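You operate a simulated robot arm through the tools that you are given. There is no shell and no other tool.

Carry out the task below with a simulated robot arm. There is one attempt and no reset: what you move stays moved.

JOB
Put each purple book in the slipcase that bears its title.
Fine: Spine up; one book starts in the wrong case.

The check looks at the end state, three seconds after you hand in, the way a careful person would. Anything else that was tipped, shoved, dropped, spilled or broken makes it a failure.

ROBOT AND FRAMES
A 7-joint arm with a two-finger parallel gripper, fixed in place. Base frame: the origin is at the foot of the arm, x ahead of it, y to its left, z up. Readings come in cm, degrees, newtons and seconds.
With the tool pointing down near the work surface it reaches from about 28 to 72 cm from the base axis. Its first joint turns from -166.0 to 166.0 degrees. Payload 3.43 kg.
The tool frame sits at the grasp point between the pads (the TCP): z along the fingers, y along the line on which they close. The tips reach 3 cm beyond it. The gripper opens to 9.4 cm. The fingers are 2.8 cm wide and 1 cm thick; the gripper's body (5 by 9.6 cm) begins 5.5 cm behind the TCP.
Orientation is told as [roll, pitch, yaw] about the base's x, y, z axes, in that order, counted from this pose: with the fingers straight down and closing along the base's y, the tool's x points along the base's -x, its y along +y and its z along -z.

CONTROLS
- The arm moves only by the tool send_rows. Its argument "moves" is a list of rows, each a list of 7 numbers: the shift along the tool's x, y, z in units of 100 mm (1.0 is 100 mm), then the turn, a rotation vector about the tool's x, y, z in units of 120 degrees (1.0 is 120 degrees), then the opening in per cent of the stroke, from 0 (shut) to 100 (fully open). In form: [[tx, ty, tz, rx, ry, rz, fingers], ...]. A call has 1 to 20 rows; each row is the pose to reach, as a shift and turn from the pose commanded when the call began, along the tool's axes at that moment. A call with a number of a shift or a turn outside -1 to 1 is refused whole. A row lasts 0.2 s, in which the tool goes at most 5 cm and 8.6 degrees; a call with a longer step from one row to the next is refused whole, and so is a gripper value outside its range. Where a pose cannot be reached the arm comes as near as it can. A force on the tool above 90 N (or 10 N above the force at the start of the call, whichever is more), or a blocked arm, ends the call early, and 0.2 s more pass. Each finger travels about 10.8 cm/s and halts on what it meets, pressing with about 41 N; the grip force reading is that of the motor and also rises with nothing between the fingers. The clock runs only during rows and for 0.2 s after the last one: add rows that repeat a pose to give the fingers time. It gives the time, the measured TCP pose, the force on the tool (base axes), the opening and the grip force at its end, in the units of the frame above (readings bear some noise), with the torque about the TCP (base axes, N m) and any sound that the robot's microphone picked up, and new pictures: "views" is both (left out), scene, wrist or none.
- Cameras (640 x 400 px; columns grow to the right, rows downward): "scene" is fixed at [4.92, 50.02, 150.73]; the picture's right is [-0.40, -0.92, 0.00], its down [-0.79, 0.34, -0.51] and it looks along [0.47, -0.20, -0.86] (base axes); focal length 356 px, centre (320, 200). "wrist" rides on the gripper at [7.6, 1.4, -10.3] in the tool frame; the picture's right is [-0.18, 0.98, 0.00], its down [-0.75, -0.14, -0.64] and it looks along [-0.63, -0.12, 0.77] (tool axes); focal length 243 px, centre (320, 200).
- raise_lower(by): slides the trunk up (or, below 0, down) by that many cm; the arm rides with it, the base frame stays. It gives what a move gives, with no picture.
- point_at(camera, pixels): for up to 12 pixels [column, row] of the newest picture of that camera ("zoom" is the newest enlarged one), the place [x, y, z] in the base frame of the surface seen there, good to about 0.3 cm. It takes no simulated time.
- zoom(camera, box): a new picture of the part [left, top, right, bottom] of that camera's present view, enlarged. It takes no simulated time.
- close_job(): hands the job in; it is judged then, once.

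Leave the gripper open and the arm clear of the work at the hand-in unless told otherwise.

The tools are called after ">>>" by a JSON object that holds its "name" and its "arguments". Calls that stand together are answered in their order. send_rows: Moves the arm, as the interface text tells. Its arguments: {"type":"object","properties":{"moves":{"type":"array"},"views":{"type":"string","enum":["both","scene","wrist","none"]}},"required":["moves"]} The other tools are called the same way: raise_lower (by) slides the trunk up or down; point_at (camera, pixels) gives the place of the surface under pixels of a picture; zoom (camera, box) takes an enlarged picture of a part of a camera's view; close_job () hands the job in.

At the start:

```text
clock: 0.0
tcp_pos: [44.97, 17.15, 104.9]
tcp_rot: [0.1, -0.1, 0.0]
ft_force: [-0.9, -0.2, -0.5]
moment: [-0.02, 0.03, 0.02]
gripper_width: 9.4
finger_force: 0.1
trunk travel left (down, up): [-15.0, 44.0]
```

scene: 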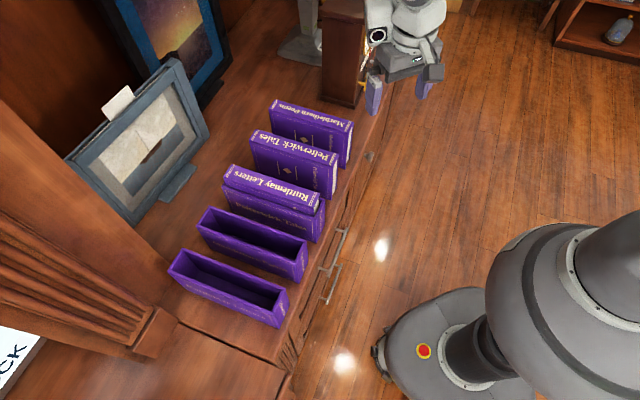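
wrist: 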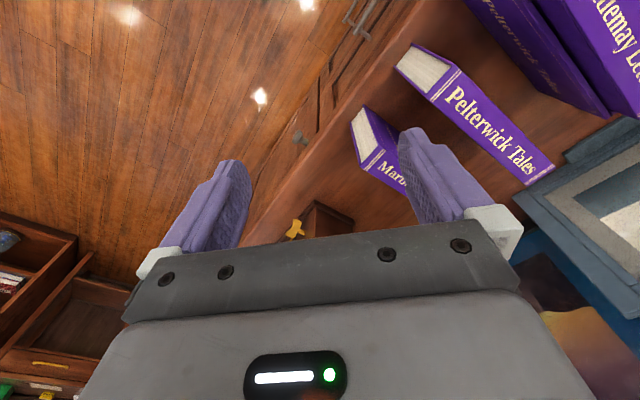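

I see two free-standing books (Marblethorn?, Pelterwick Tales), one book in a slipcase (Ruttlemay Letters), and two empty slipcases. I'll zoom in on the scene to read the titles.

>>> {"name": "zoom", "arguments": {"camera": "scene", "box": [160, 190, 340, 330]}}

>>> {"name": "zoom", "arguments": {"camera": "scene", "box": [220, 90, 380, 220]}}

```text
2.86 times, centred on (250, 260) of scene
```

zoom: 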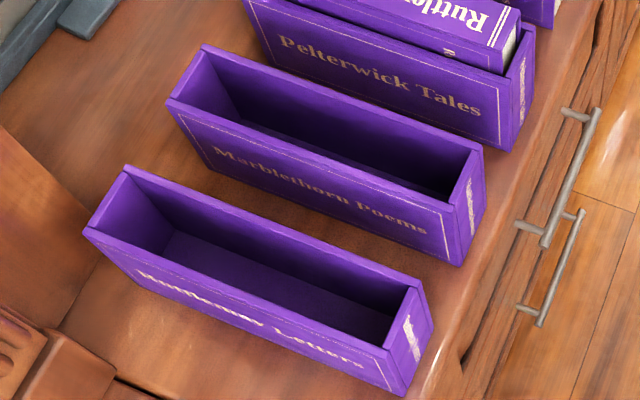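

```text
3.08 times, centred on (300, 155) of scene
```

zoom: 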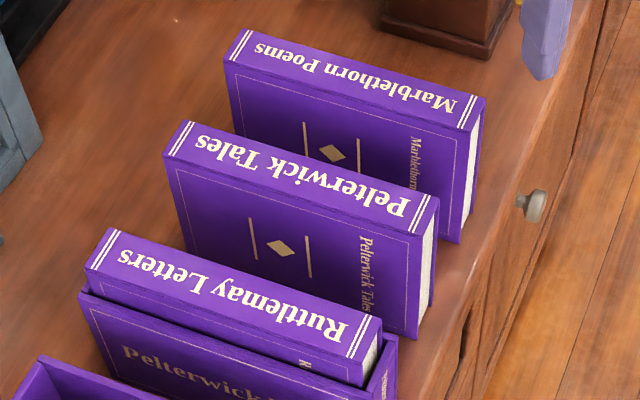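

Cases in order are Pelterwick (which wrongly holds Ruttlemay), Marblethorn and Ruttlemay. Next I measure the corners of the books (newest zoom) and of the cases (scene).

>>> {"name": "point_at", "arguments": {"camera": "zoom", "pixels": [[244, 38], [230, 56], [480, 102], [462, 124], [188, 127], [168, 152], [433, 201], [410, 228], [110, 233], [90, 264], [378, 323], [356, 355]]}}

>>> {"name": "point_at", "arguments": {"camera": "scene", "pixels": [[208, 208], [197, 222], [307, 241], [299, 255], [180, 250], [169, 269], [287, 290], [277, 307], [250, 235], [228, 275], [325, 205], [318, 220]]}}

>>> {"name": "point_at", "arguments": {"camera": "scene", "pixels": [[240, 320], [330, 215], [350, 170], [230, 150], [200, 240], [190, 200], [340, 185], [262, 95], [345, 95], [150, 300], [160, 225], [320, 250]]}}

```text
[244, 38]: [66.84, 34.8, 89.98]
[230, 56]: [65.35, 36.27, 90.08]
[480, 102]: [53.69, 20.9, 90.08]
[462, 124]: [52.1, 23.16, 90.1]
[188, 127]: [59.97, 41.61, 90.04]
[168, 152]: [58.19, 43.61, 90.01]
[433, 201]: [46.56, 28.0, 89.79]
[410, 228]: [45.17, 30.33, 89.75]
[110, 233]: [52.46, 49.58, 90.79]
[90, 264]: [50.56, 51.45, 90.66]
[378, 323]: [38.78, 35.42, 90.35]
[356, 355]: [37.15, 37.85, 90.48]
```

```text
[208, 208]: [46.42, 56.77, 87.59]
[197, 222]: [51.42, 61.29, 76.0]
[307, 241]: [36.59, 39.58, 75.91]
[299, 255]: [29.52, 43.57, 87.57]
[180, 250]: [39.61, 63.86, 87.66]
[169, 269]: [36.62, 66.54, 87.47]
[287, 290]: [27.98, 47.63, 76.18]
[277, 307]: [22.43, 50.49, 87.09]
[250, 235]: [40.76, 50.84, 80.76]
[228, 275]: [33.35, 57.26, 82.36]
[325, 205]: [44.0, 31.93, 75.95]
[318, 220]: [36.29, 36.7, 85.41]
```

```text
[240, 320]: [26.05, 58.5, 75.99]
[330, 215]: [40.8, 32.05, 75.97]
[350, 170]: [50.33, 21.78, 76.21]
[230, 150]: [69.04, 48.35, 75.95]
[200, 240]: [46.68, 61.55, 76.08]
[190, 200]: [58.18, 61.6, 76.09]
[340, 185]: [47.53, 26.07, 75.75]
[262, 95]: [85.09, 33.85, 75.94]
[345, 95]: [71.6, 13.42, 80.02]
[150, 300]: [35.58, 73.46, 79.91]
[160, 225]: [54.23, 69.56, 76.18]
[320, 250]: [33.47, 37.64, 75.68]
```

Table is z≈76, book tops 90, case tops ≈87.6. I zoom tightly on each case and book for precise centre lines.

>>> {"name": "zoom", "arguments": {"camera": "scene", "box": [160, 240, 300, 330]}}

```text
4.44 times, centred on (230, 285) of scene
```

zoom: 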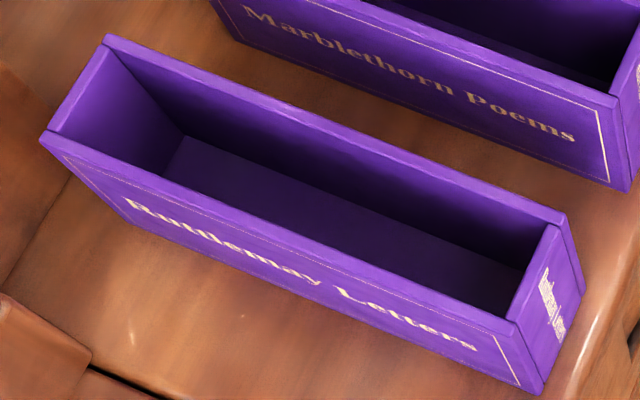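

I measure rim points along both long walls of the Ruttlemay case: far wall rim (pixels ~(112,42)…(560,217)) and near wall rim (~(48,137)…(514,327)), plus the end walls and floor.

>>> {"name": "point_at", "arguments": {"camera": "zoom", "pixels": [[112, 42], [220, 85], [330, 129], [440, 171], [555, 217], [60, 141], [160, 183], [280, 230], [400, 280], [505, 323], [78, 90], [535, 270]]}}

>>> {"name": "point_at", "arguments": {"camera": "zoom", "pixels": [[165, 165], [300, 215], [450, 275], [185, 140], [515, 275], [42, 144], [46, 131], [105, 36], [106, 50], [518, 321], [515, 336], [567, 214]]}}

```text
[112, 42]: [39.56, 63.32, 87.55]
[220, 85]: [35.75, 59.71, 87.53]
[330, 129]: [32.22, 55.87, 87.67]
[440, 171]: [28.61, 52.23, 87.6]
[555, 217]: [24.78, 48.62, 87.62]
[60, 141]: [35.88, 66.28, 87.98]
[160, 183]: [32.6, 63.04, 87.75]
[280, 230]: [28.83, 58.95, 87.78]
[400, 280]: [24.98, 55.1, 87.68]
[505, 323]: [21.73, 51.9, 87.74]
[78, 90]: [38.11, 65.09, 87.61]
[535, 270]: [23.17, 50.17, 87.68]
```

```text
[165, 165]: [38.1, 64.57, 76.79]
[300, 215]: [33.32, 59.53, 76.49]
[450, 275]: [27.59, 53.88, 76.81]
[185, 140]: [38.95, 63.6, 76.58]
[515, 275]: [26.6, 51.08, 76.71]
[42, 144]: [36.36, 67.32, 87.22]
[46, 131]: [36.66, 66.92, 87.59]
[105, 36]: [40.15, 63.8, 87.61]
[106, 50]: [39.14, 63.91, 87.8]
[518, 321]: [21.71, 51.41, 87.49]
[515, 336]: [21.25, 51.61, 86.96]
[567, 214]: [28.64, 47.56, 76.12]
```

Ruttlemay case: centre ≈ (30.6, 57.6), axis ≈45°, interior ≈4.1 cm wide. Now the Marblethorn case.

>>> {"name": "zoom", "arguments": {"camera": "scene", "box": [185, 195, 325, 285]}}

>>> {"name": "point_at", "arguments": {"camera": "scene", "pixels": [[150, 330], [168, 312], [120, 250], [60, 200], [140, 345], [80, 330], [130, 90], [185, 175], [205, 130], [340, 100], [320, 60], [365, 155]]}}

```text
4.44 times, centred on (255, 240) of scene
```

zoom: 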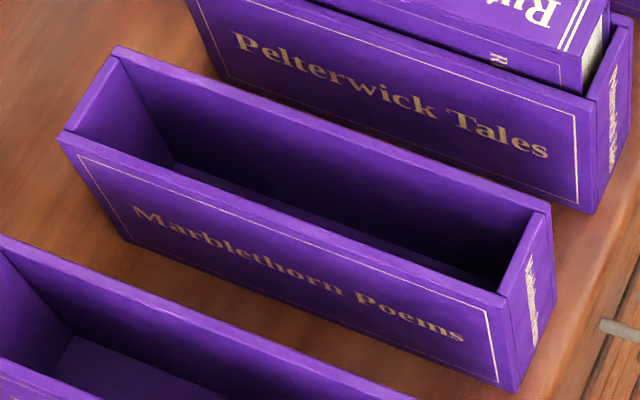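

```text
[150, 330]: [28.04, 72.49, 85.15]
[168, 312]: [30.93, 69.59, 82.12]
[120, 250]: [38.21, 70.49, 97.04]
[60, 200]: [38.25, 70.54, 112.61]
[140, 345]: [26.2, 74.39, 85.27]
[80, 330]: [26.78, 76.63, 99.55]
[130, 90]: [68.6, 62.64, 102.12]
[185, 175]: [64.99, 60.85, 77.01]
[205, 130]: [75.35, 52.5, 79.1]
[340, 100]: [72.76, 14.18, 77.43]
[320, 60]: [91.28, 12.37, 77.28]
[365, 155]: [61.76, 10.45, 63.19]
```

Now measure Marblethorn case rims: far wall (125,53)…(540,207), near wall (75,139)…(498,298).

>>> {"name": "point_at", "arguments": {"camera": "zoom", "pixels": [[125, 53], [230, 92], [330, 129], [440, 170], [538, 206], [75, 140], [180, 179], [280, 216], [390, 257], [495, 297], [90, 95], [522, 252]]}}

>>> {"name": "zoom", "arguments": {"camera": "scene", "box": [210, 155, 350, 245]}}

```text
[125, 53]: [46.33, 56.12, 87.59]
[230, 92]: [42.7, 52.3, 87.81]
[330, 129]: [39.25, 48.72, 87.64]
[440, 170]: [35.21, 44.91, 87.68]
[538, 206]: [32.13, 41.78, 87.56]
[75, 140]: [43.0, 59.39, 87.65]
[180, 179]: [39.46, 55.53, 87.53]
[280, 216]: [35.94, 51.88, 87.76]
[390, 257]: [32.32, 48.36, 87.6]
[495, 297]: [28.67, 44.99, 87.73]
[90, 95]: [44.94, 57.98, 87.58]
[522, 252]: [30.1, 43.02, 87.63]
```

```text
4.44 times, centred on (280, 200) of scene
```

zoom: 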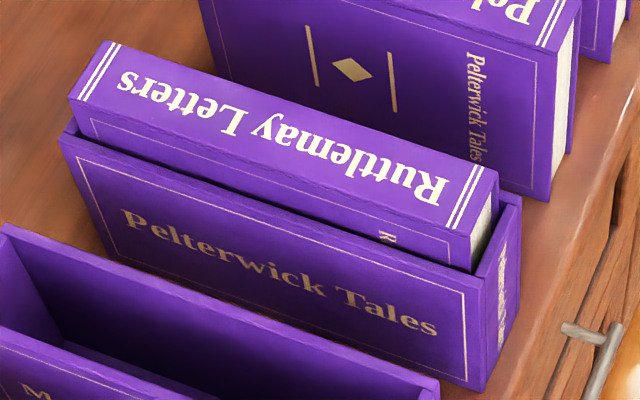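

Marblethorn case: centre ≈ (37.6, 50.5), axis 45°. Now the Ruttlemay book spine edges (slightly inside) and the Pelterwick case's near rim.

>>> {"name": "point_at", "arguments": {"camera": "zoom", "pixels": [[122, 45], [250, 87], [370, 127], [490, 168], [76, 97], [200, 139], [330, 185], [460, 230], [85, 143], [250, 200], [460, 270], [508, 210]]}}

>>> {"name": "zoom", "arguments": {"camera": "scene", "box": [235, 110, 355, 210]}}

```text
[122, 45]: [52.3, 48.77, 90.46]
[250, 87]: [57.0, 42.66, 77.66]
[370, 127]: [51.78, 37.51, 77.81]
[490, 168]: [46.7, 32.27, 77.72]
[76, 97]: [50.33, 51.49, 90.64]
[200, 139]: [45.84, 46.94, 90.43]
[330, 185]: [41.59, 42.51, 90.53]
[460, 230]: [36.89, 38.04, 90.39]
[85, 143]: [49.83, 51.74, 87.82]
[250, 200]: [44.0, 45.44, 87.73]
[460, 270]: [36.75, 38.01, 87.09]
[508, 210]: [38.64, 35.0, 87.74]
```

```text
4.00 times, centred on (295, 160) of scene
```

zoom: 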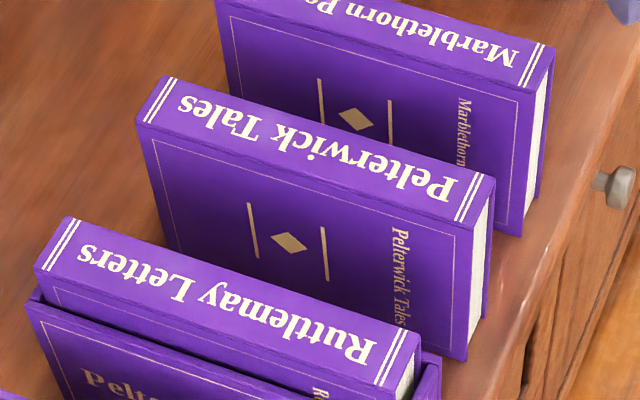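

Now measure points on the spines of all three books in this zoom.

>>> {"name": "point_at", "arguments": {"camera": "zoom", "pixels": [[173, 81], [280, 112], [390, 145], [485, 176], [143, 120], [250, 158], [360, 192], [462, 220], [170, 78], [492, 178], [138, 123], [468, 226]]}}

>>> {"name": "point_at", "arguments": {"camera": "zoom", "pixels": [[68, 222], [180, 256], [300, 294], [410, 331], [42, 266], [150, 305], [270, 344], [385, 383], [400, 20], [545, 50], [360, 40], [520, 83]]}}

>>> {"name": "zoom", "arguments": {"camera": "scene", "box": [255, 85, 365, 175]}}

```text
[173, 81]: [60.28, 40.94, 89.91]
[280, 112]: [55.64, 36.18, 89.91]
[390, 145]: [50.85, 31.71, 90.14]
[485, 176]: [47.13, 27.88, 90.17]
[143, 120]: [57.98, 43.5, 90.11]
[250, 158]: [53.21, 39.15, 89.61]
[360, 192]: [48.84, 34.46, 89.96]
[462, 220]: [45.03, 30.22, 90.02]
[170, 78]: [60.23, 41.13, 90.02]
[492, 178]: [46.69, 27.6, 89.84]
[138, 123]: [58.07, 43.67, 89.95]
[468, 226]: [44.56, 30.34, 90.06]
```

```text
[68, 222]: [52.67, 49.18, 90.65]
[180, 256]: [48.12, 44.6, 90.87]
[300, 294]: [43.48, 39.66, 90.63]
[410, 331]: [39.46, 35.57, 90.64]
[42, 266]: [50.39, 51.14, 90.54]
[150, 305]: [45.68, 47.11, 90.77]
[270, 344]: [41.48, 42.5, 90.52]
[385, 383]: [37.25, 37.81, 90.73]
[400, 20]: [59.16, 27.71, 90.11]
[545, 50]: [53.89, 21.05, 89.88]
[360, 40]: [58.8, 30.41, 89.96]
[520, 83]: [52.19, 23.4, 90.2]
```

```text
4.44 times, centred on (310, 130) of scene
```

zoom: 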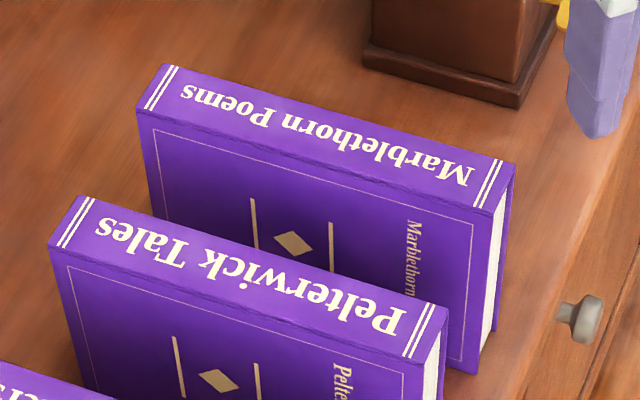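

>>> {"name": "point_at", "arguments": {"camera": "zoom", "pixels": [[172, 70], [280, 98], [400, 133], [508, 164], [140, 108], [250, 141], [370, 177], [482, 208], [167, 66], [137, 111], [514, 165], [487, 212]]}}

```text
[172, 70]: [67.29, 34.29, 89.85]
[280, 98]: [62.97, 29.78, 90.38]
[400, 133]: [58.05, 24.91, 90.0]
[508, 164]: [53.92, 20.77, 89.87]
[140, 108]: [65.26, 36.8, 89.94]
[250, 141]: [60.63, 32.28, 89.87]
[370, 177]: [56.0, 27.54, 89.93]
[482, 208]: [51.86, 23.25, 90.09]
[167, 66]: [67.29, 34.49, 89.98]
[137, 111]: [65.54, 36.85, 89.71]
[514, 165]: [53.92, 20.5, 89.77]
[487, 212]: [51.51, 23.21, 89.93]
```

All items have axis at 45° and length-centre u≈62.3. Book centres: Marblethorn (59.6, 28.8), Pelterwick (52.4, 35.6), Ruttlemay (44.8, 43.4). First I rotate the tool to yaw +45° and move +10 cm in y, staying high.

>>> {"name": "send_rows", "arguments": {"moves": [[0, 0.125, 0, 0, 0, -0.047, 90], [0, 0.25, 0, 0, 0, -0.094, 80], [0, 0.375, 0, 0, 0, -0.141, 70], [0, 0.5, 0, 0, 0, -0.188, 70], [0, 0.625, 0, 0, 0, -0.234, 70], [0, 0.75, 0, 0, 0, -0.281, 70], [0, 0.875, 0, 0, 0, -0.328, 70], [0, 1.0, 0, 0, 0, -0.375, 70], [0, 1.0, 0, 0, 0, -0.375, 70]], "views": "both"}}

```text
clock: 2.0
tcp_pos: [45.13, 27.18, 104.89]
tcp_rot: [-0.1, 0.0, 45.0]
ft_force: [-0.4, -0.1, 1.0]
moment: [-0.01, 0.01, 0.02]
gripper_width: 6.59
finger_force: 0.0
trunk travel left (down, up): [-15.0, 44.0]
```

scene: 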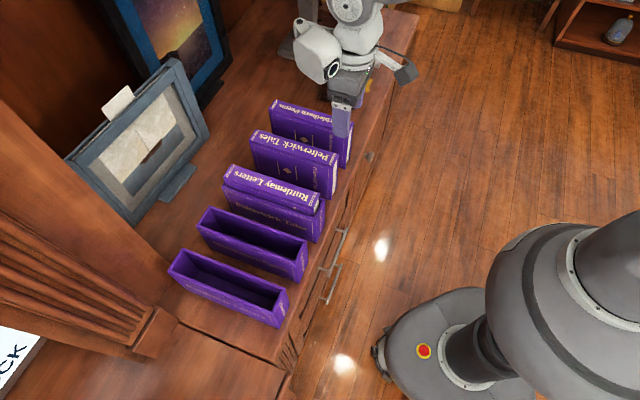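
wrist: 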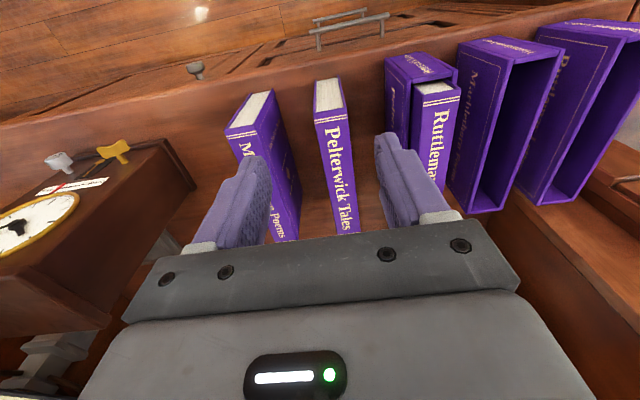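

Yaw is 45°. Now tool x = −u, tool y = +v. I move toward hover above Ruttlemay (u 62.4, v −1.0): two calls.

>>> {"name": "send_rows", "arguments": {"moves": [[-0.15, 0.15, 0, 0, 0, 0, 70], [-0.3, 0.3, 0, 0, 0, 0, 70], [-0.45, 0.45, 0, 0, 0, 0, 70], [-0.6, 0.6, 0, 0, 0, 0, 70], [-0.75, 0.75, 0, 0, 0, 0, 70], [-0.9, 0.9, 0, 0, 0, 0, 70], [-1.0, 1.0, 0, 0, 0, 0, 70], [-1.0, 1.0, 0, 0, 0, 0, 70]], "views": "none"}}

>>> {"name": "send_rows", "arguments": {"moves": [[-0.06, 0.08, 0.1, 0, 0, 0, 70], [-0.12, 0.16, 0.2, 0, 0, 0, 70], [-0.12, 0.17, 0.35, 0, 0, 0, 70], [-0.12, 0.17, 0.5, 0, 0, 0, 70], [-0.12, 0.17, 0.5, 0, 0, 0, 70]], "views": "both"}}

```text
clock: 3.8
tcp_pos: [45.02, 41.25, 104.79]
tcp_rot: [-0.1, 0.0, 45.1]
ft_force: [-0.5, 0.7, 0.4]
moment: [0.01, -0.02, -0.02]
gripper_width: 6.59
finger_force: 0.1
trunk travel left (down, up): [-15.0, 44.0]
```

```text
clock: 5.0
tcp_pos: [44.57, 43.36, 99.89]
tcp_rot: [0.0, 0.0, 45.1]
ft_force: [0.3, 1.0, -0.3]
moment: [-0.02, 0.0, 0.0]
gripper_width: 6.59
finger_force: 0.0
trunk travel left (down, up): [-15.0, 44.0]
```

scene: 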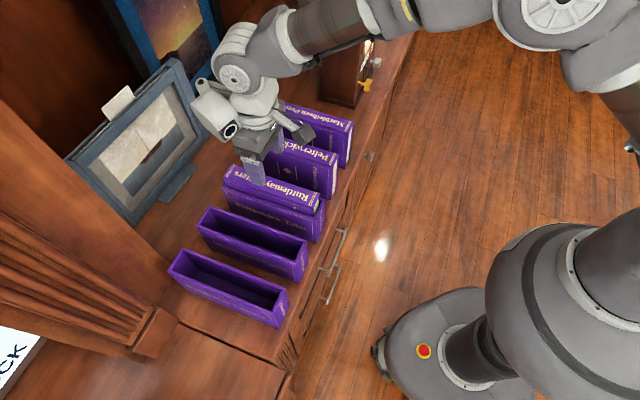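
wrist: 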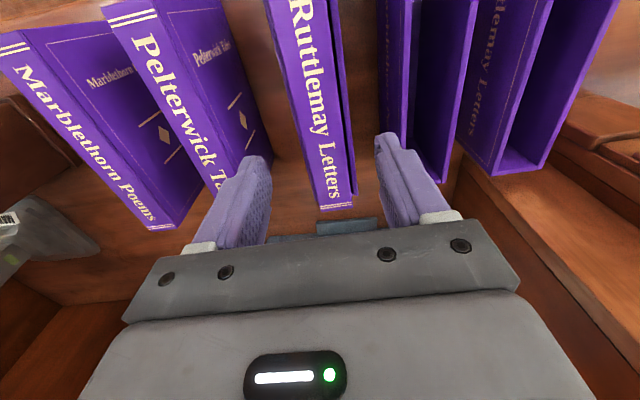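

Ruttlemay's spine is between the fingers in the wrist picture. I measure its left edge (~(297,80),(318,195)) and right edge (~(333,80),(350,195)) with the wrist camera.

>>> {"name": "zoom", "arguments": {"camera": "wrist", "box": [240, 0, 420, 220]}}

>>> {"name": "point_at", "arguments": {"camera": "wrist", "pixels": [[281, 30], [297, 110], [309, 170], [317, 207], [317, 30], [333, 110], [345, 170], [353, 205], [390, 30], [388, 100], [300, 60], [325, 150]]}}

```text
1.82 times, centred on (330, 110) of wrist
```

zoom: 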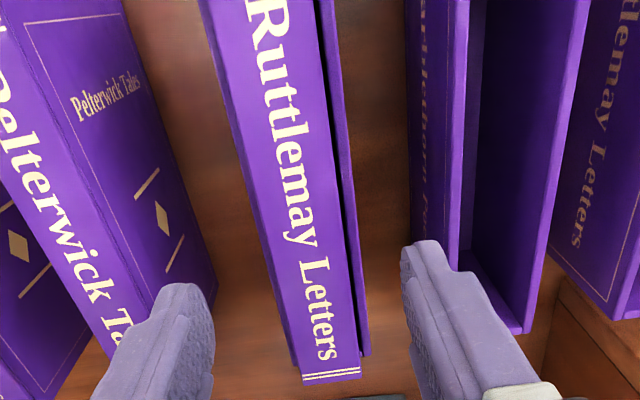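

```text
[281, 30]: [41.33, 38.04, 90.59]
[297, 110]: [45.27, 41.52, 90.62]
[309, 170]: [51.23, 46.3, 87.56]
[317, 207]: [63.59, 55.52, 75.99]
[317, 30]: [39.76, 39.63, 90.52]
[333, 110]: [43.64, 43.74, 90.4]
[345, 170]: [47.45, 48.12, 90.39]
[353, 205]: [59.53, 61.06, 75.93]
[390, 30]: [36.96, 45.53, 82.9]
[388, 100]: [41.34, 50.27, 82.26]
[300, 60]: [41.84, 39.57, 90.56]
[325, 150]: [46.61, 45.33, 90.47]
```

I sample across the spine in the zoomed picture to find spine/wall limits at two rows.

>>> {"name": "point_at", "arguments": {"camera": "zoom", "pixels": [[244, 200], [250, 200], [256, 200], [262, 200], [268, 200], [325, 200], [330, 200], [335, 200], [340, 200], [345, 200], [350, 200], [354, 200]]}}

>>> {"name": "point_at", "arguments": {"camera": "zoom", "pixels": [[276, 310], [282, 310], [288, 310], [294, 310], [300, 310], [340, 310], [345, 310], [350, 310], [355, 310], [360, 310], [365, 310], [330, 374]]}}

>>> {"name": "point_at", "arguments": {"camera": "zoom", "pixels": [[212, 60], [218, 60], [224, 60], [230, 60], [236, 60], [308, 60], [313, 60], [318, 60], [323, 60], [328, 60], [333, 60], [338, 60]]}}

```text
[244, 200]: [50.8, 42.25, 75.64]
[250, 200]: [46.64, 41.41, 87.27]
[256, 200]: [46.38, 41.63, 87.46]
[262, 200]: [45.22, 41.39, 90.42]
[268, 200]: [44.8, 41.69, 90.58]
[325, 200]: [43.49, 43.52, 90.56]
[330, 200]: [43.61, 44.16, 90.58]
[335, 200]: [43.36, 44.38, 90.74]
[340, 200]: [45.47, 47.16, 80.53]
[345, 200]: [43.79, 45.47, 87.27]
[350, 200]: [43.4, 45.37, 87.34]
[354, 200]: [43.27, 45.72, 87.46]
```

```text
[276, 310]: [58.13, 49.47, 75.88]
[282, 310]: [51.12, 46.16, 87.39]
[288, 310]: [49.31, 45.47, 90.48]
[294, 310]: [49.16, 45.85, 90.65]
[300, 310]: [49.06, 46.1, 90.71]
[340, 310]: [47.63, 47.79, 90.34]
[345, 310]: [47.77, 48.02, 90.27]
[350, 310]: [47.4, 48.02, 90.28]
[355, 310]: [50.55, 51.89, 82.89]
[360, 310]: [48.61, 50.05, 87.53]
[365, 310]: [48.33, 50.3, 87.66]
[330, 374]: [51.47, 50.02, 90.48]
```

```text
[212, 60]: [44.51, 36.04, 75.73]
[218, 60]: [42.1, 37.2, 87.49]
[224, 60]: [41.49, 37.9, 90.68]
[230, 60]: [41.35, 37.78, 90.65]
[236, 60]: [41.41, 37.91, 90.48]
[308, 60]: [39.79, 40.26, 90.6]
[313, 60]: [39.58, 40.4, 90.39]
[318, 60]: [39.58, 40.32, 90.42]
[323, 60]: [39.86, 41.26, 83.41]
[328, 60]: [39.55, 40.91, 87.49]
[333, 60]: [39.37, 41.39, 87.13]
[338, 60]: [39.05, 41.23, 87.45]
```

Ruttlemay book centre v≈−1.03 and case centre v≈−0.98: centred. I descend to TCP z≈91.2 (tips 88.2, just above the case rim at 87.6), with the fingers clear on both sides.

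>>> {"name": "send_rows", "arguments": {"moves": [[-0.02, -0.015, 0.12, 0, 0, 0, 70], [-0.02, -0.015, 0.25, 0, 0, 0, 70], [-0.02, -0.015, 0.4, 0, 0, 0, 70], [-0.02, -0.015, 0.55, 0, 0, 0, 70], [-0.02, -0.015, 0.68, 0, 0, 0, 70], [-0.02, -0.015, 0.78, 0, 0, 0, 70], [-0.02, -0.015, 0.84, 0, 0, 0, 70], [-0.02, -0.015, 0.87, 0, 0, 0, 70], [-0.02, -0.015, 0.87, 0, 0, 0, 70]], "views": "both"}}

```text
clock: 7.0
tcp_pos: [44.98, 43.4, 91.11]
tcp_rot: [0.1, 0.0, 45.0]
ft_force: [-0.7, -0.3, 0.0]
moment: [0.0, 0.0, -0.01]
gripper_width: 6.57
finger_force: 0.0
trunk travel left (down, up): [-15.0, 44.0]
```

scene: 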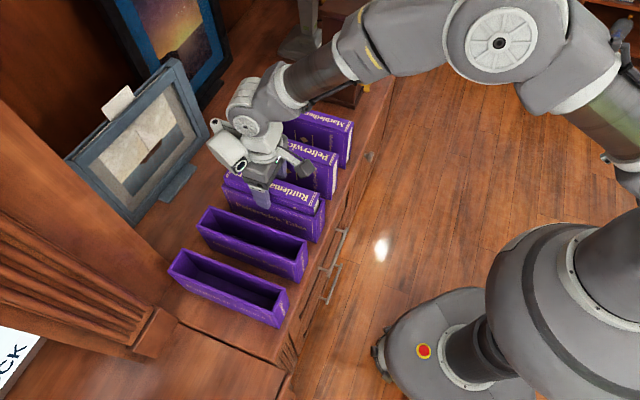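
wrist: 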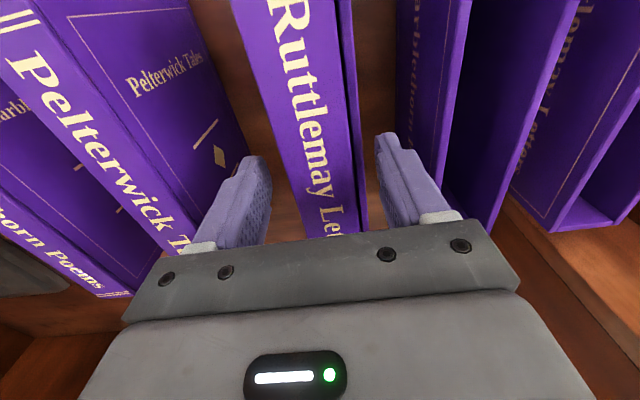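

Aligned with the tips just above the rim. I close slowly, then hold.

>>> {"name": "send_rows", "arguments": {"moves": [[0, 0, 0, 0, 0, 0, 60], [0, 0, 0, 0, 0, 0, 50], [0, 0, 0, 0, 0, 0, 44], [0, 0, 0, 0, 0, 0, 40], [0, 0, 0, 0, 0, 0, 37], [0, 0, 0, 0, 0, 0, 35], [0, 0, 0, 0, 0, 0, 33], [0, 0, 0, 0, 0, 0, 30], [0, 0, 0, 0, 0, 0, 20], [0, 0, 0, 0, 0, 0, 0], [0, 0, 0, 0, 0, 0, 0]], "views": "both"}}

```text
clock: 9.4
tcp_pos: [44.86, 43.37, 91.3]
tcp_rot: [0.0, 0.0, 45.1]
ft_force: [-2.0, 2.6, 0.5]
moment: [0.19, 0.16, 0.03]
gripper_width: 3.59
finger_force: 41.1
trunk travel left (down, up): [-15.0, 44.0]
```

scene: 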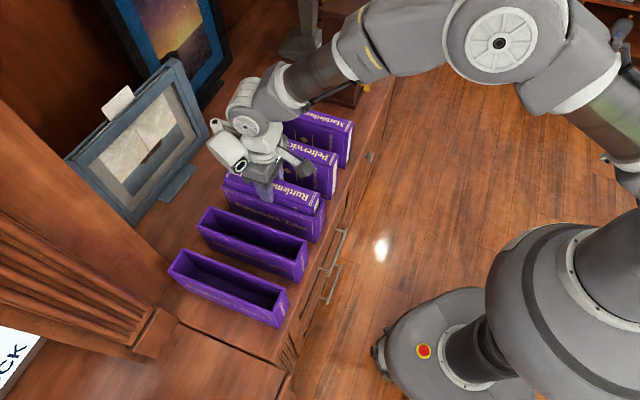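
wrist: 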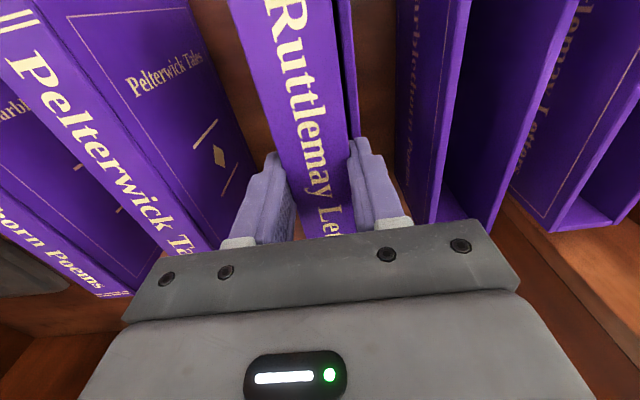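

Gripped (width 3.59, ~41 N). Small lateral force only. I lift slowly 2 cm first and check that the case stays.

>>> {"name": "send_rows", "arguments": {"moves": [[0, 0, -0.03, 0, 0, 0, 0], [0, 0, -0.07, 0, 0, 0, 0], [0, 0, -0.12, 0, 0, 0, 0], [0, 0, -0.18, 0, 0, 0, 0], [0, 0, -0.25, 0, 0, 0, 0], [0, 0, -0.25, 0, 0, 0, 0]], "views": "both"}}

```text
clock: 10.8
tcp_pos: [44.9, 43.47, 93.73]
tcp_rot: [-0.1, 0.0, 45.2]
ft_force: [1.5, 0.5, -5.6]
moment: [-0.02, -0.03, -0.01]
gripper_width: 3.53
finger_force: 41.0
trunk travel left (down, up): [-15.0, 44.0]
```

scene: 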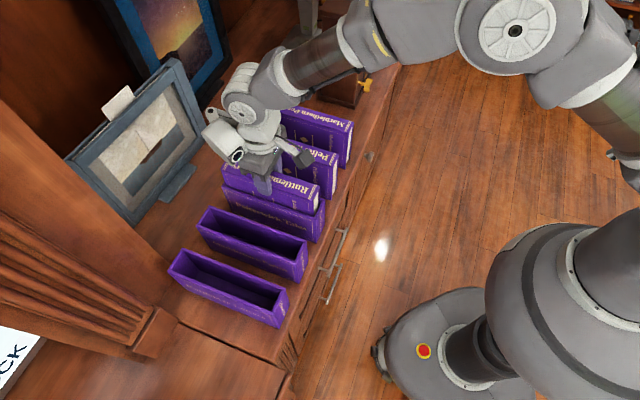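
wrist: 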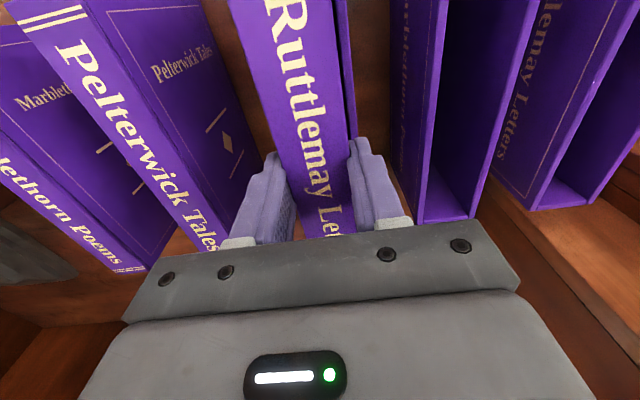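

The book comes out cleanly (5.6 N, no torque); the case stayed. Lifting further to TCP ≈105.

>>> {"name": "send_rows", "arguments": {"moves": [[0, 0, -0.08, 0, 0, 0, 0], [0, 0, -0.18, 0, 0, 0, 0], [0, 0, -0.3, 0, 0, 0, 0], [0, 0, -0.42, 0, 0, 0, 0], [0, 0, -0.54, 0, 0, 0, 0], [0, 0, -0.66, 0, 0, 0, 0], [0, 0, -0.78, 0, 0, 0, 0], [0, 0, -0.9, 0, 0, 0, 0], [0, 0, -0.98, 0, 0, 0, 0], [0, 0, -1.0, 0, 0, 0, 0], [0, 0, -1.0, 0, 0, 0, 0]], "views": "none"}}

>>> {"name": "send_rows", "arguments": {"moves": [[0, 0, -0.05, 0, 0, 0, 0], [0, 0, -0.12, 0, 0, 0, 0], [0, 0, -0.17, 0, 0, 0, 0], [0, 0, -0.17, 0, 0, 0, 0]], "views": "both"}}

```text
clock: 13.2
tcp_pos: [45.0, 43.32, 103.54]
tcp_rot: [0.0, 0.0, 45.0]
ft_force: [0.4, 0.2, -6.3]
moment: [0.01, -0.01, -0.01]
gripper_width: 3.55
finger_force: 41.6
trunk travel left (down, up): [-15.0, 44.0]
```

```text
clock: 14.2
tcp_pos: [44.94, 43.31, 105.36]
tcp_rot: [0.0, 0.0, 45.0]
ft_force: [0.6, -0.7, -6.7]
moment: [-0.01, -0.01, 0.01]
gripper_width: 3.58
finger_force: 41.0
trunk travel left (down, up): [-15.0, 44.0]
```

scene: 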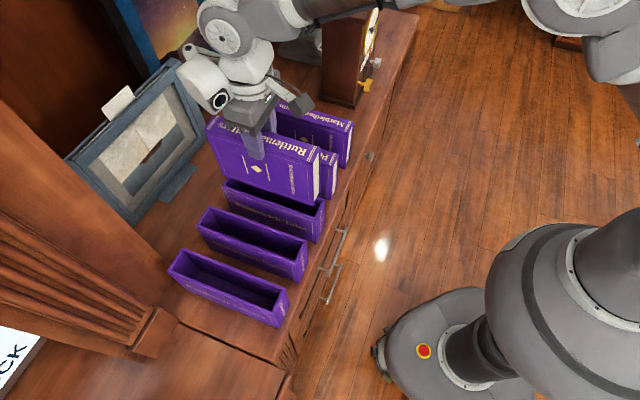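
wrist: 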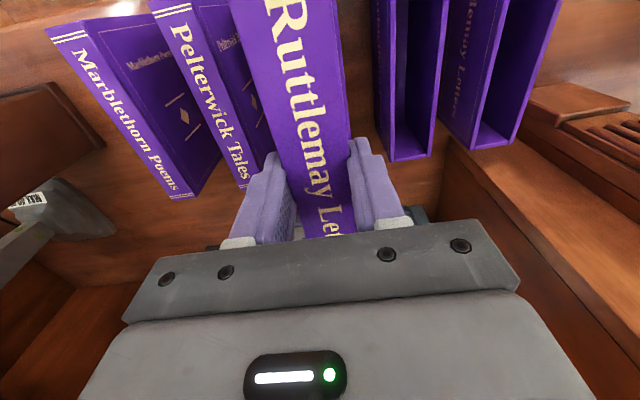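

Now translate along +v 20.2 cm in two calls to above the Ruttlemay case.

>>> {"name": "send_rows", "arguments": {"moves": [[0, 0.06, 0, 0, 0, 0, 0], [0, 0.16, 0, 0, 0, 0, 0], [0, 0.28, 0, 0, 0, 0, 0], [0, 0.42, 0, 0, 0, 0, 0], [0, 0.56, 0, 0, 0, 0, 0], [0, 0.7, 0, 0, 0, 0, 0], [0, 0.82, 0, 0, 0, 0, 0], [0, 0.92, 0, 0, 0, 0, 0], [0, 1.0, 0, 0, 0, 0, 0]], "views": "none"}}

>>> {"name": "send_rows", "arguments": {"moves": [[0, 0.06, 0, 0, 0, 0, 0], [0, 0.16, 0, 0, 0, 0, 0], [0, 0.28, 0, 0, 0, 0, 0], [0, 0.42, 0, 0, 0, 0, 0], [0, 0.56, 0, 0, 0, 0, 0], [0, 0.7, 0, 0, 0, 0, 0], [0, 0.82, 0, 0, 0, 0, 0], [0, 0.92, 0, 0, 0, 0, 0], [0, 1.0, 0, 0, 0, 0, 0], [0, 1.0, 0, 0, 0, 0, 0]], "views": "both"}}

```text
clock: 16.2
tcp_pos: [37.93, 50.45, 105.49]
tcp_rot: [0.1, 0.0, 45.0]
ft_force: [0.2, 0.2, -6.1]
moment: [0.01, -0.01, -0.02]
gripper_width: 3.56
finger_force: 40.1
trunk travel left (down, up): [-15.0, 44.0]
```

```text
clock: 18.4
tcp_pos: [30.87, 57.52, 105.31]
tcp_rot: [0.0, 0.1, 45.0]
ft_force: [0.3, 0.3, -5.5]
moment: [0.01, -0.02, -0.02]
gripper_width: 3.57
finger_force: 41.1
trunk travel left (down, up): [-15.0, 44.0]
```

scene: 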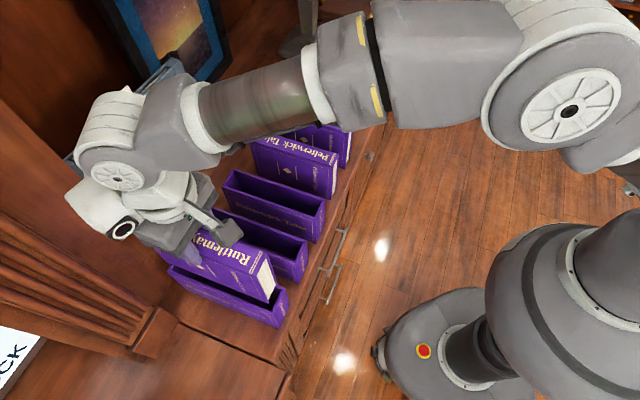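
wrist: 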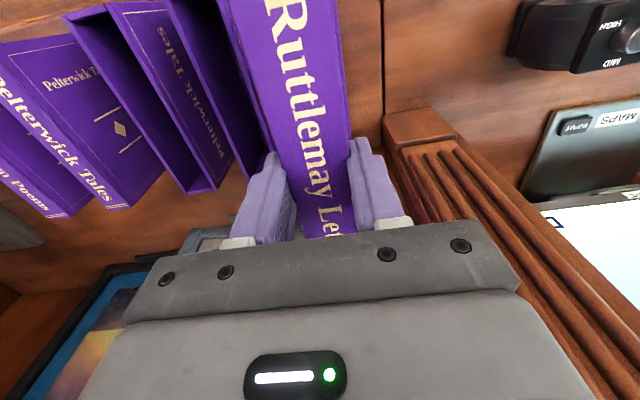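

I check the held book against the case with a zoomed scene view.

>>> {"name": "zoom", "arguments": {"camera": "scene", "box": [150, 210, 310, 330]}}

>>> {"name": "zoom", "arguments": {"camera": "wrist", "box": [200, 0, 400, 240]}}

```text
3.33 times, centred on (230, 270) of scene
```

zoom: 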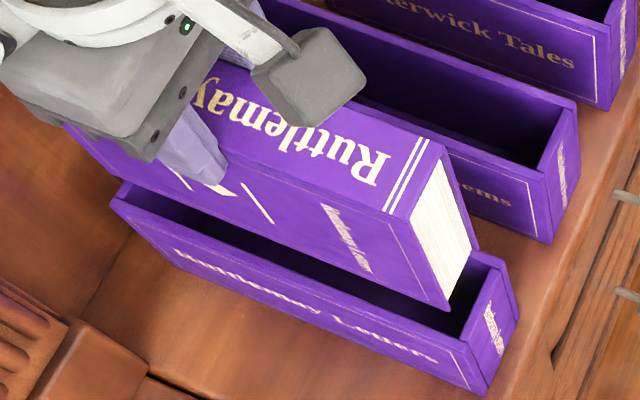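

```text
1.67 times, centred on (300, 120) of wrist
```

zoom: 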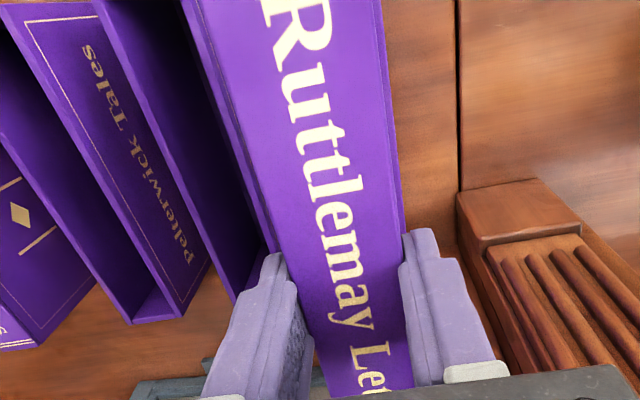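

I measure the near cover face, fore-edge end and spine of the held book in the scene picture, and the spine width in the wrist zoom.

>>> {"name": "point_at", "arguments": {"camera": "scene", "pixels": [[248, 288], [255, 280], [240, 275], [266, 299], [261, 258], [252, 274], [272, 288], [265, 280], [267, 254], [256, 268]]}}

>>> {"name": "point_at", "arguments": {"camera": "zoom", "pixels": [[222, 40], [240, 100], [260, 160], [280, 220], [378, 40], [386, 100], [394, 160], [400, 215], [300, 100], [205, 40], [230, 100], [245, 160]]}}

```text
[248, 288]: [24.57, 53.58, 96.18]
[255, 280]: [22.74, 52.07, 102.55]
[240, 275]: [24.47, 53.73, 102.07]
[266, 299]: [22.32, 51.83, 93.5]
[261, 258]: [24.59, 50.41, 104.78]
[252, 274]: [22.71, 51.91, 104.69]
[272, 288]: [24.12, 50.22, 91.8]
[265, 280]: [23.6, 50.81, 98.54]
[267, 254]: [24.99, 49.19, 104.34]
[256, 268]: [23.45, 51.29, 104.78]
```

```text
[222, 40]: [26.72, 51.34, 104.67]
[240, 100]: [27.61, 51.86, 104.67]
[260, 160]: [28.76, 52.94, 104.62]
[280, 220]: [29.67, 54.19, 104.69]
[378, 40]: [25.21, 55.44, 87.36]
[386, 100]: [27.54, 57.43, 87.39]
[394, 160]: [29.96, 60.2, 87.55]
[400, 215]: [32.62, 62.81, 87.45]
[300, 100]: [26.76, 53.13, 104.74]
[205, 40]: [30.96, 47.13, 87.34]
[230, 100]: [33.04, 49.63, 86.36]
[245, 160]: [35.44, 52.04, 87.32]
```

Held book centre ≈ (u 62.4, v 19.0); case centre (62.45, 19.1). Tiny correction and descend 10 cm, watching the force.

>>> {"name": "send_rows", "arguments": {"moves": [[-0.005, 0.004, 0.04, 0, 0, 0, 0], [-0.01, 0.008, 0.1, 0, 0, 0, 0], [-0.01, 0.008, 0.17, 0, 0, 0, 0], [-0.01, 0.008, 0.23, 0, 0, 0, 0], [-0.01, 0.008, 0.28, 0, 0, 0, 0], [-0.01, 0.008, 0.32, 0, 0, 0, 0], [-0.01, 0.008, 0.36, 0, 0, 0, 0], [-0.01, 0.008, 0.4, 0, 0, 0, 0], [-0.01, 0.008, 0.45, 0, 0, 0, 0], [-0.01, 0.008, 0.5, 0, 0, 0, 0]], "views": "both"}}

```text
clock: 20.6
tcp_pos: [30.82, 57.61, 100.43]
tcp_rot: [0.0, 0.1, 45.1]
ft_force: [-0.8, -0.2, -5.8]
moment: [0.01, 0.03, 0.01]
gripper_width: 3.57
finger_force: 40.9
trunk travel left (down, up): [-15.0, 44.0]
```

scene: 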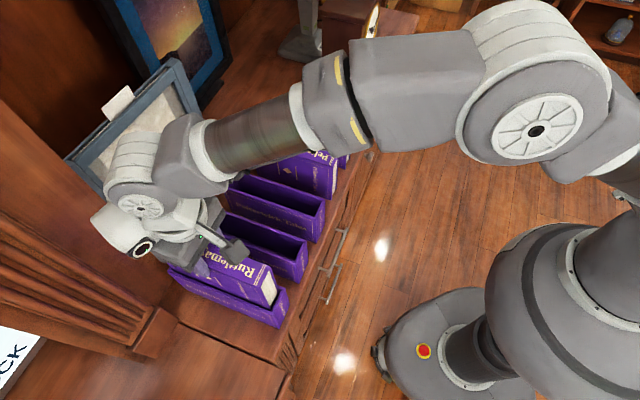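
wrist: 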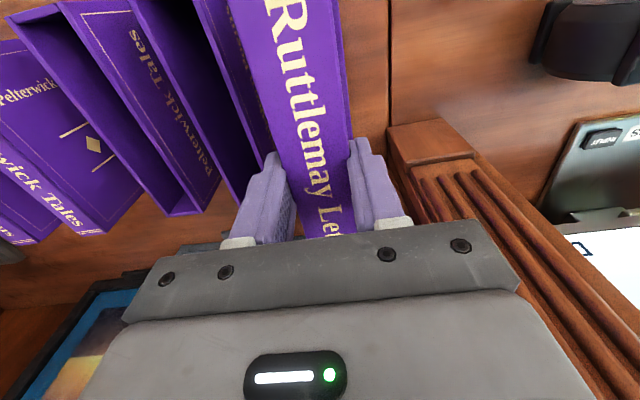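

The book bottom is ~1.8 cm inside the case with force unchanged at the book's weight. I continue down to TCP ≈91.6.

>>> {"name": "send_rows", "arguments": {"moves": [[0, 0, 0.06, 0, 0, 0, 0], [0, 0, 0.14, 0, 0, 0, 0], [0, 0, 0.22, 0, 0, 0, 0], [0, 0, 0.3, 0, 0, 0, 0], [0, 0, 0.38, 0, 0, 0, 0], [0, 0, 0.46, 0, 0, 0, 0], [0, 0, 0.54, 0, 0, 0, 0], [0, 0, 0.62, 0, 0, 0, 0], [0, 0, 0.7, 0, 0, 0, 0], [0, 0, 0.76, 0, 0, 0, 0], [0, 0, 0.81, 0, 0, 0, 0], [0, 0, 0.85, 0, 0, 0, 0], [0, 0, 0.88, 0, 0, 0, 0], [0, 0, 0.88, 0, 0, 0, 0]], "views": "both"}}

```text
clock: 23.6
tcp_pos: [30.86, 57.67, 91.51]
tcp_rot: [-0.1, 0.2, 45.0]
ft_force: [0.8, 0.8, -5.6]
moment: [0.01, -0.01, -0.02]
gripper_width: 3.59
finger_force: 41.0
trunk travel left (down, up): [-15.0, 44.0]
```

scene: 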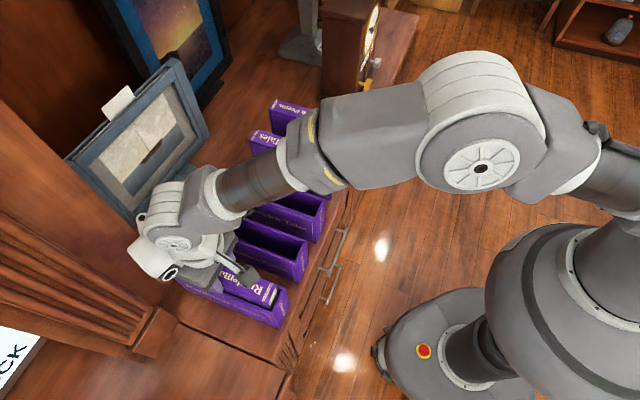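
wrist: 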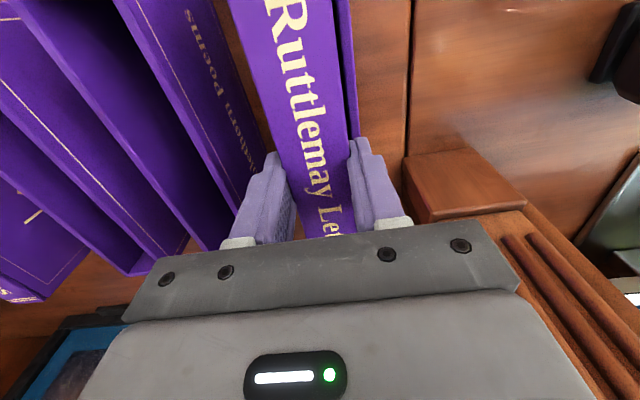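

Still carrying full weight. I lower another 0.3 cm until the weight is taken by the case floor.

>>> {"name": "send_rows", "arguments": {"moves": [[0, 0, 0.01, 0, 0, 0, 0], [0, 0, 0.02, 0, 0, 0, 0], [0, 0, 0.03, 0, 0, 0, 0], [0, 0, 0.03, 0, 0, 0, 0]], "views": "none"}}

```text
clock: 24.6
tcp_pos: [30.83, 57.72, 91.19]
tcp_rot: [-0.1, 0.1, 45.0]
ft_force: [0.0, 1.3, -6.3]
moment: [0.01, -0.01, 0.03]
gripper_width: 3.56
finger_force: 40.7
trunk travel left (down, up): [-15.0, 44.0]
```

>>> {"name": "send_rows", "arguments": {"moves": [[0, 0, 0.01, 0, 0, 0, 0], [0, 0, 0.02, 0, 0, 0, 0], [0, 0, 0.02, 0, 0, 0, 0]], "views": "none"}}

```text
clock: 25.4
tcp_pos: [30.97, 57.63, 91.09]
tcp_rot: [0.1, 0.0, 45.1]
ft_force: [1.2, 1.7, 1.0]
moment: [-0.35, 0.32, -0.04]
gripper_width: 3.56
finger_force: 41.0
trunk travel left (down, up): [-15.0, 44.0]
```

The weight reading has gone to ~0: the book rests on the case floor. I open the fingers slowly.

>>> {"name": "send_rows", "arguments": {"moves": [[0, 0, 0, 0, 0, 0, 36], [0, 0, 0, 0, 0, 0, 40], [0, 0, 0, 0, 0, 0, 46], [0, 0, 0, 0, 0, 0, 54], [0, 0, 0, 0, 0, 0, 62], [0, 0, 0, 0, 0, 0, 70], [0, 0, 0, 0, 0, 0, 70]], "views": "both"}}

```text
clock: 27.0
tcp_pos: [30.76, 57.61, 91.09]
tcp_rot: [0.0, 0.1, 45.0]
ft_force: [-0.5, -0.2, 0.0]
moment: [-0.02, -0.03, 0.02]
gripper_width: 6.57
finger_force: 0.0
trunk travel left (down, up): [-15.0, 44.0]
```

scene: 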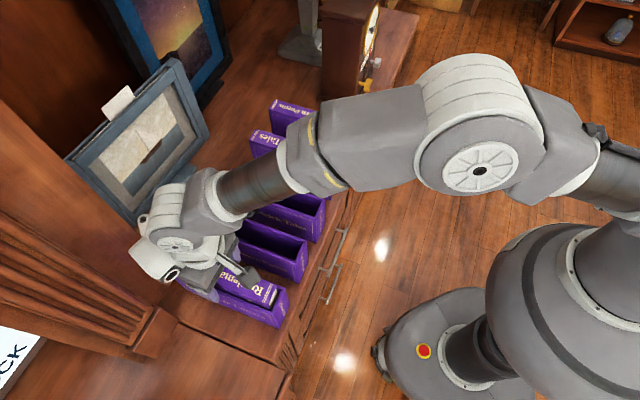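
wrist: 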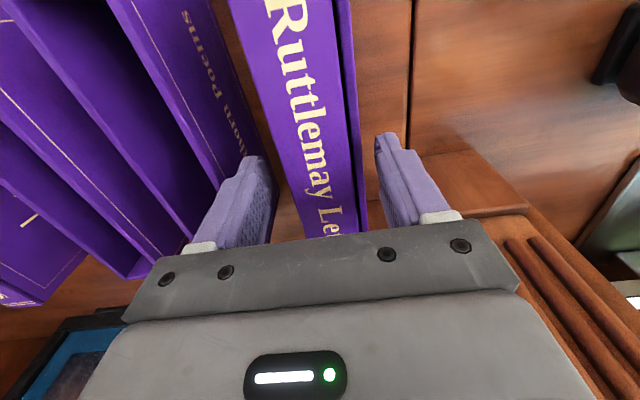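

Released; the book sits in its case. I lift 9 cm, then travel in −v toward the Marblethorn book (v −21.8).

>>> {"name": "send_rows", "arguments": {"moves": [[0, 0, -0.06, 0, 0, 0, 70], [0, 0, -0.15, 0, 0, 0, 70], [0, 0, -0.3, 0, 0, 0, 70], [0, 0, -0.45, 0, 0, 0, 70], [0, 0, -0.6, 0, 0, 0, 70], [0, 0, -0.75, 0, 0, 0, 70], [0, 0, -0.9, 0, 0, 0, 70], [0, 0, -0.95, 0, 0, 0, 70]], "views": "both"}}

>>> {"name": "send_rows", "arguments": {"moves": [[0, -0.1, 0, 0, 0, 0, 70], [0, -0.25, 0, 0, 0, 0, 70], [0, -0.45, 0, 0, 0, 0, 70], [0, -0.65, 0, 0, 0, 0, 70], [0, -0.85, 0, 0, 0, 0, 70], [0, -1.0, 0, 0, 0, 0, 70]], "views": "none"}}

>>> {"name": "send_rows", "arguments": {"moves": [[0, -0.15, 0, 0, 0, 0, 70], [0, -0.35, 0, 0, 0, 0, 70], [0, -0.55, 0, 0, 0, 0, 70], [0, -0.75, 0, 0, 0, 0, 70], [0, -0.9, 0, 0, 0, 0, 70], [0, -1.0, 0, 0, 0, 0, 70]], "views": "both"}}

```text
clock: 28.8
tcp_pos: [30.75, 57.68, 100.6]
tcp_rot: [-0.1, 0.0, 45.2]
ft_force: [0.3, -0.1, 0.1]
moment: [-0.03, -0.01, -0.03]
gripper_width: 6.58
finger_force: 0.1
trunk travel left (down, up): [-15.0, 44.0]
```

scene: 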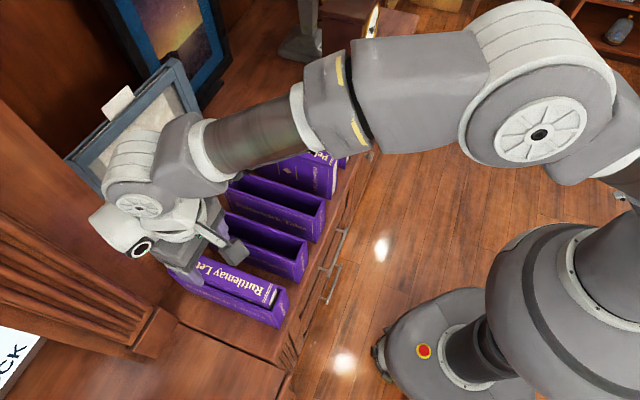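
wrist: 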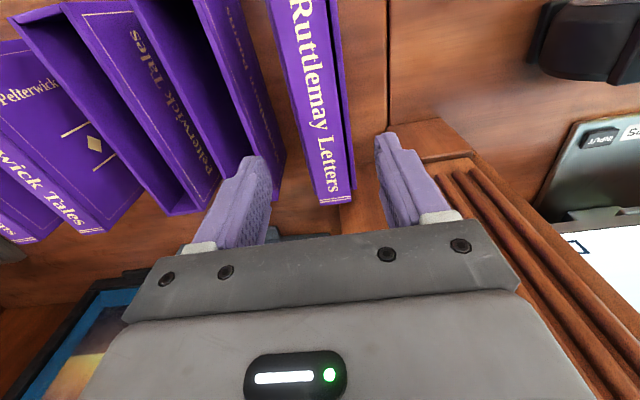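

```text
clock: 30.2
tcp_pos: [37.9, 50.61, 100.4]
tcp_rot: [0.1, 0.0, 45.0]
ft_force: [-0.4, 1.2, 0.3]
moment: [0.0, 0.0, 0.02]
gripper_width: 6.58
finger_force: 0.0
trunk travel left (down, up): [-15.0, 44.0]
```

```text
clock: 31.6
tcp_pos: [44.81, 43.46, 100.73]
tcp_rot: [0.1, 0.1, 45.0]
ft_force: [1.4, 0.9, 0.1]
moment: [-0.01, -0.01, 0.02]
gripper_width: 6.57
finger_force: 0.1
trunk travel left (down, up): [-15.0, 44.0]
```

scene: 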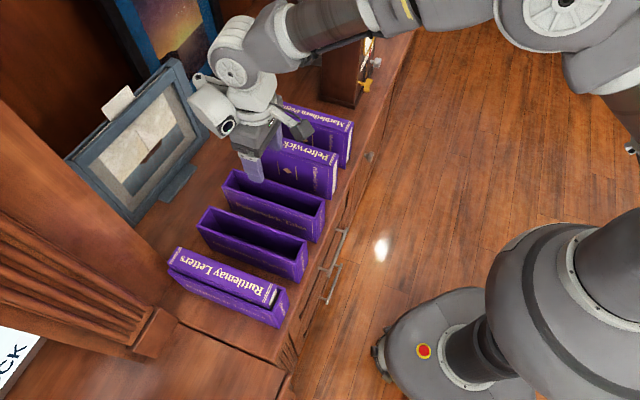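
wrist: 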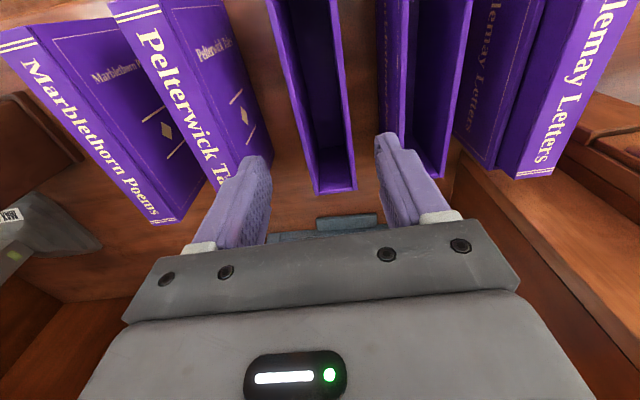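

Ruttlemay is seated correctly. Next is the nearer Pelterwick book. First I verify the now-empty Pelterwick case position in the wrist view.

>>> {"name": "zoom", "arguments": {"camera": "wrist", "box": [230, 0, 390, 200]}}

```text
2.00 times, centred on (310, 100) of wrist
```

zoom: 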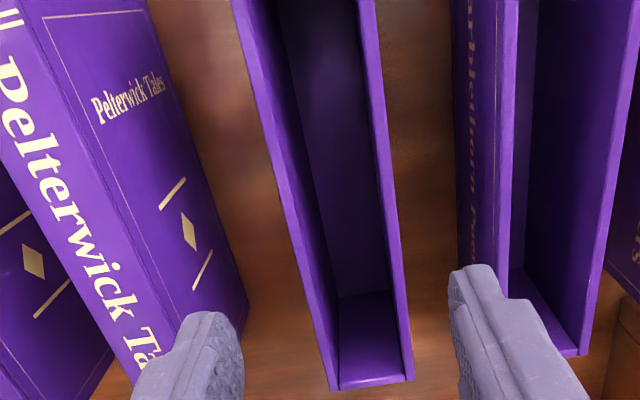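

>>> {"name": "point_at", "arguments": {"camera": "zoom", "pixels": [[244, 40], [268, 150], [290, 240], [316, 340], [369, 40], [380, 150], [392, 240], [404, 340], [340, 383], [400, 378], [340, 340], [380, 320]]}}

>>> {"name": "point_at", "arguments": {"camera": "zoom", "pixels": [[248, 40], [252, 40], [256, 40], [358, 40], [362, 40], [366, 40], [372, 40], [240, 40], [310, 340], [322, 340], [396, 340], [410, 340]]}}

```text
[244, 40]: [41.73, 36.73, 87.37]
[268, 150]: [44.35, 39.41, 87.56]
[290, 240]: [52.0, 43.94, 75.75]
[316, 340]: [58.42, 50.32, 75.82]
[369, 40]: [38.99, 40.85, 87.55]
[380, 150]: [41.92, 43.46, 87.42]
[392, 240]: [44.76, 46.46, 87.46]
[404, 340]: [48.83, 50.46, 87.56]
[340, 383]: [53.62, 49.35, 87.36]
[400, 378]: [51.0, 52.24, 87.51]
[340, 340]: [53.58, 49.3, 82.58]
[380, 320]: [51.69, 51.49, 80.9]
```

```text
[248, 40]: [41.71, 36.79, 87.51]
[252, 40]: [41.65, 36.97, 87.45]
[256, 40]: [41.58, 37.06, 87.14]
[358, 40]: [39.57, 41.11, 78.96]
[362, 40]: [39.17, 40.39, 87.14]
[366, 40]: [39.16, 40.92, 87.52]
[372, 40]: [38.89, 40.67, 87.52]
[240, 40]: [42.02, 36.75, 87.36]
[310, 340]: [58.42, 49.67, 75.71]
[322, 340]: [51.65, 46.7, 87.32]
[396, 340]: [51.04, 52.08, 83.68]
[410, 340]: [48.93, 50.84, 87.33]
```

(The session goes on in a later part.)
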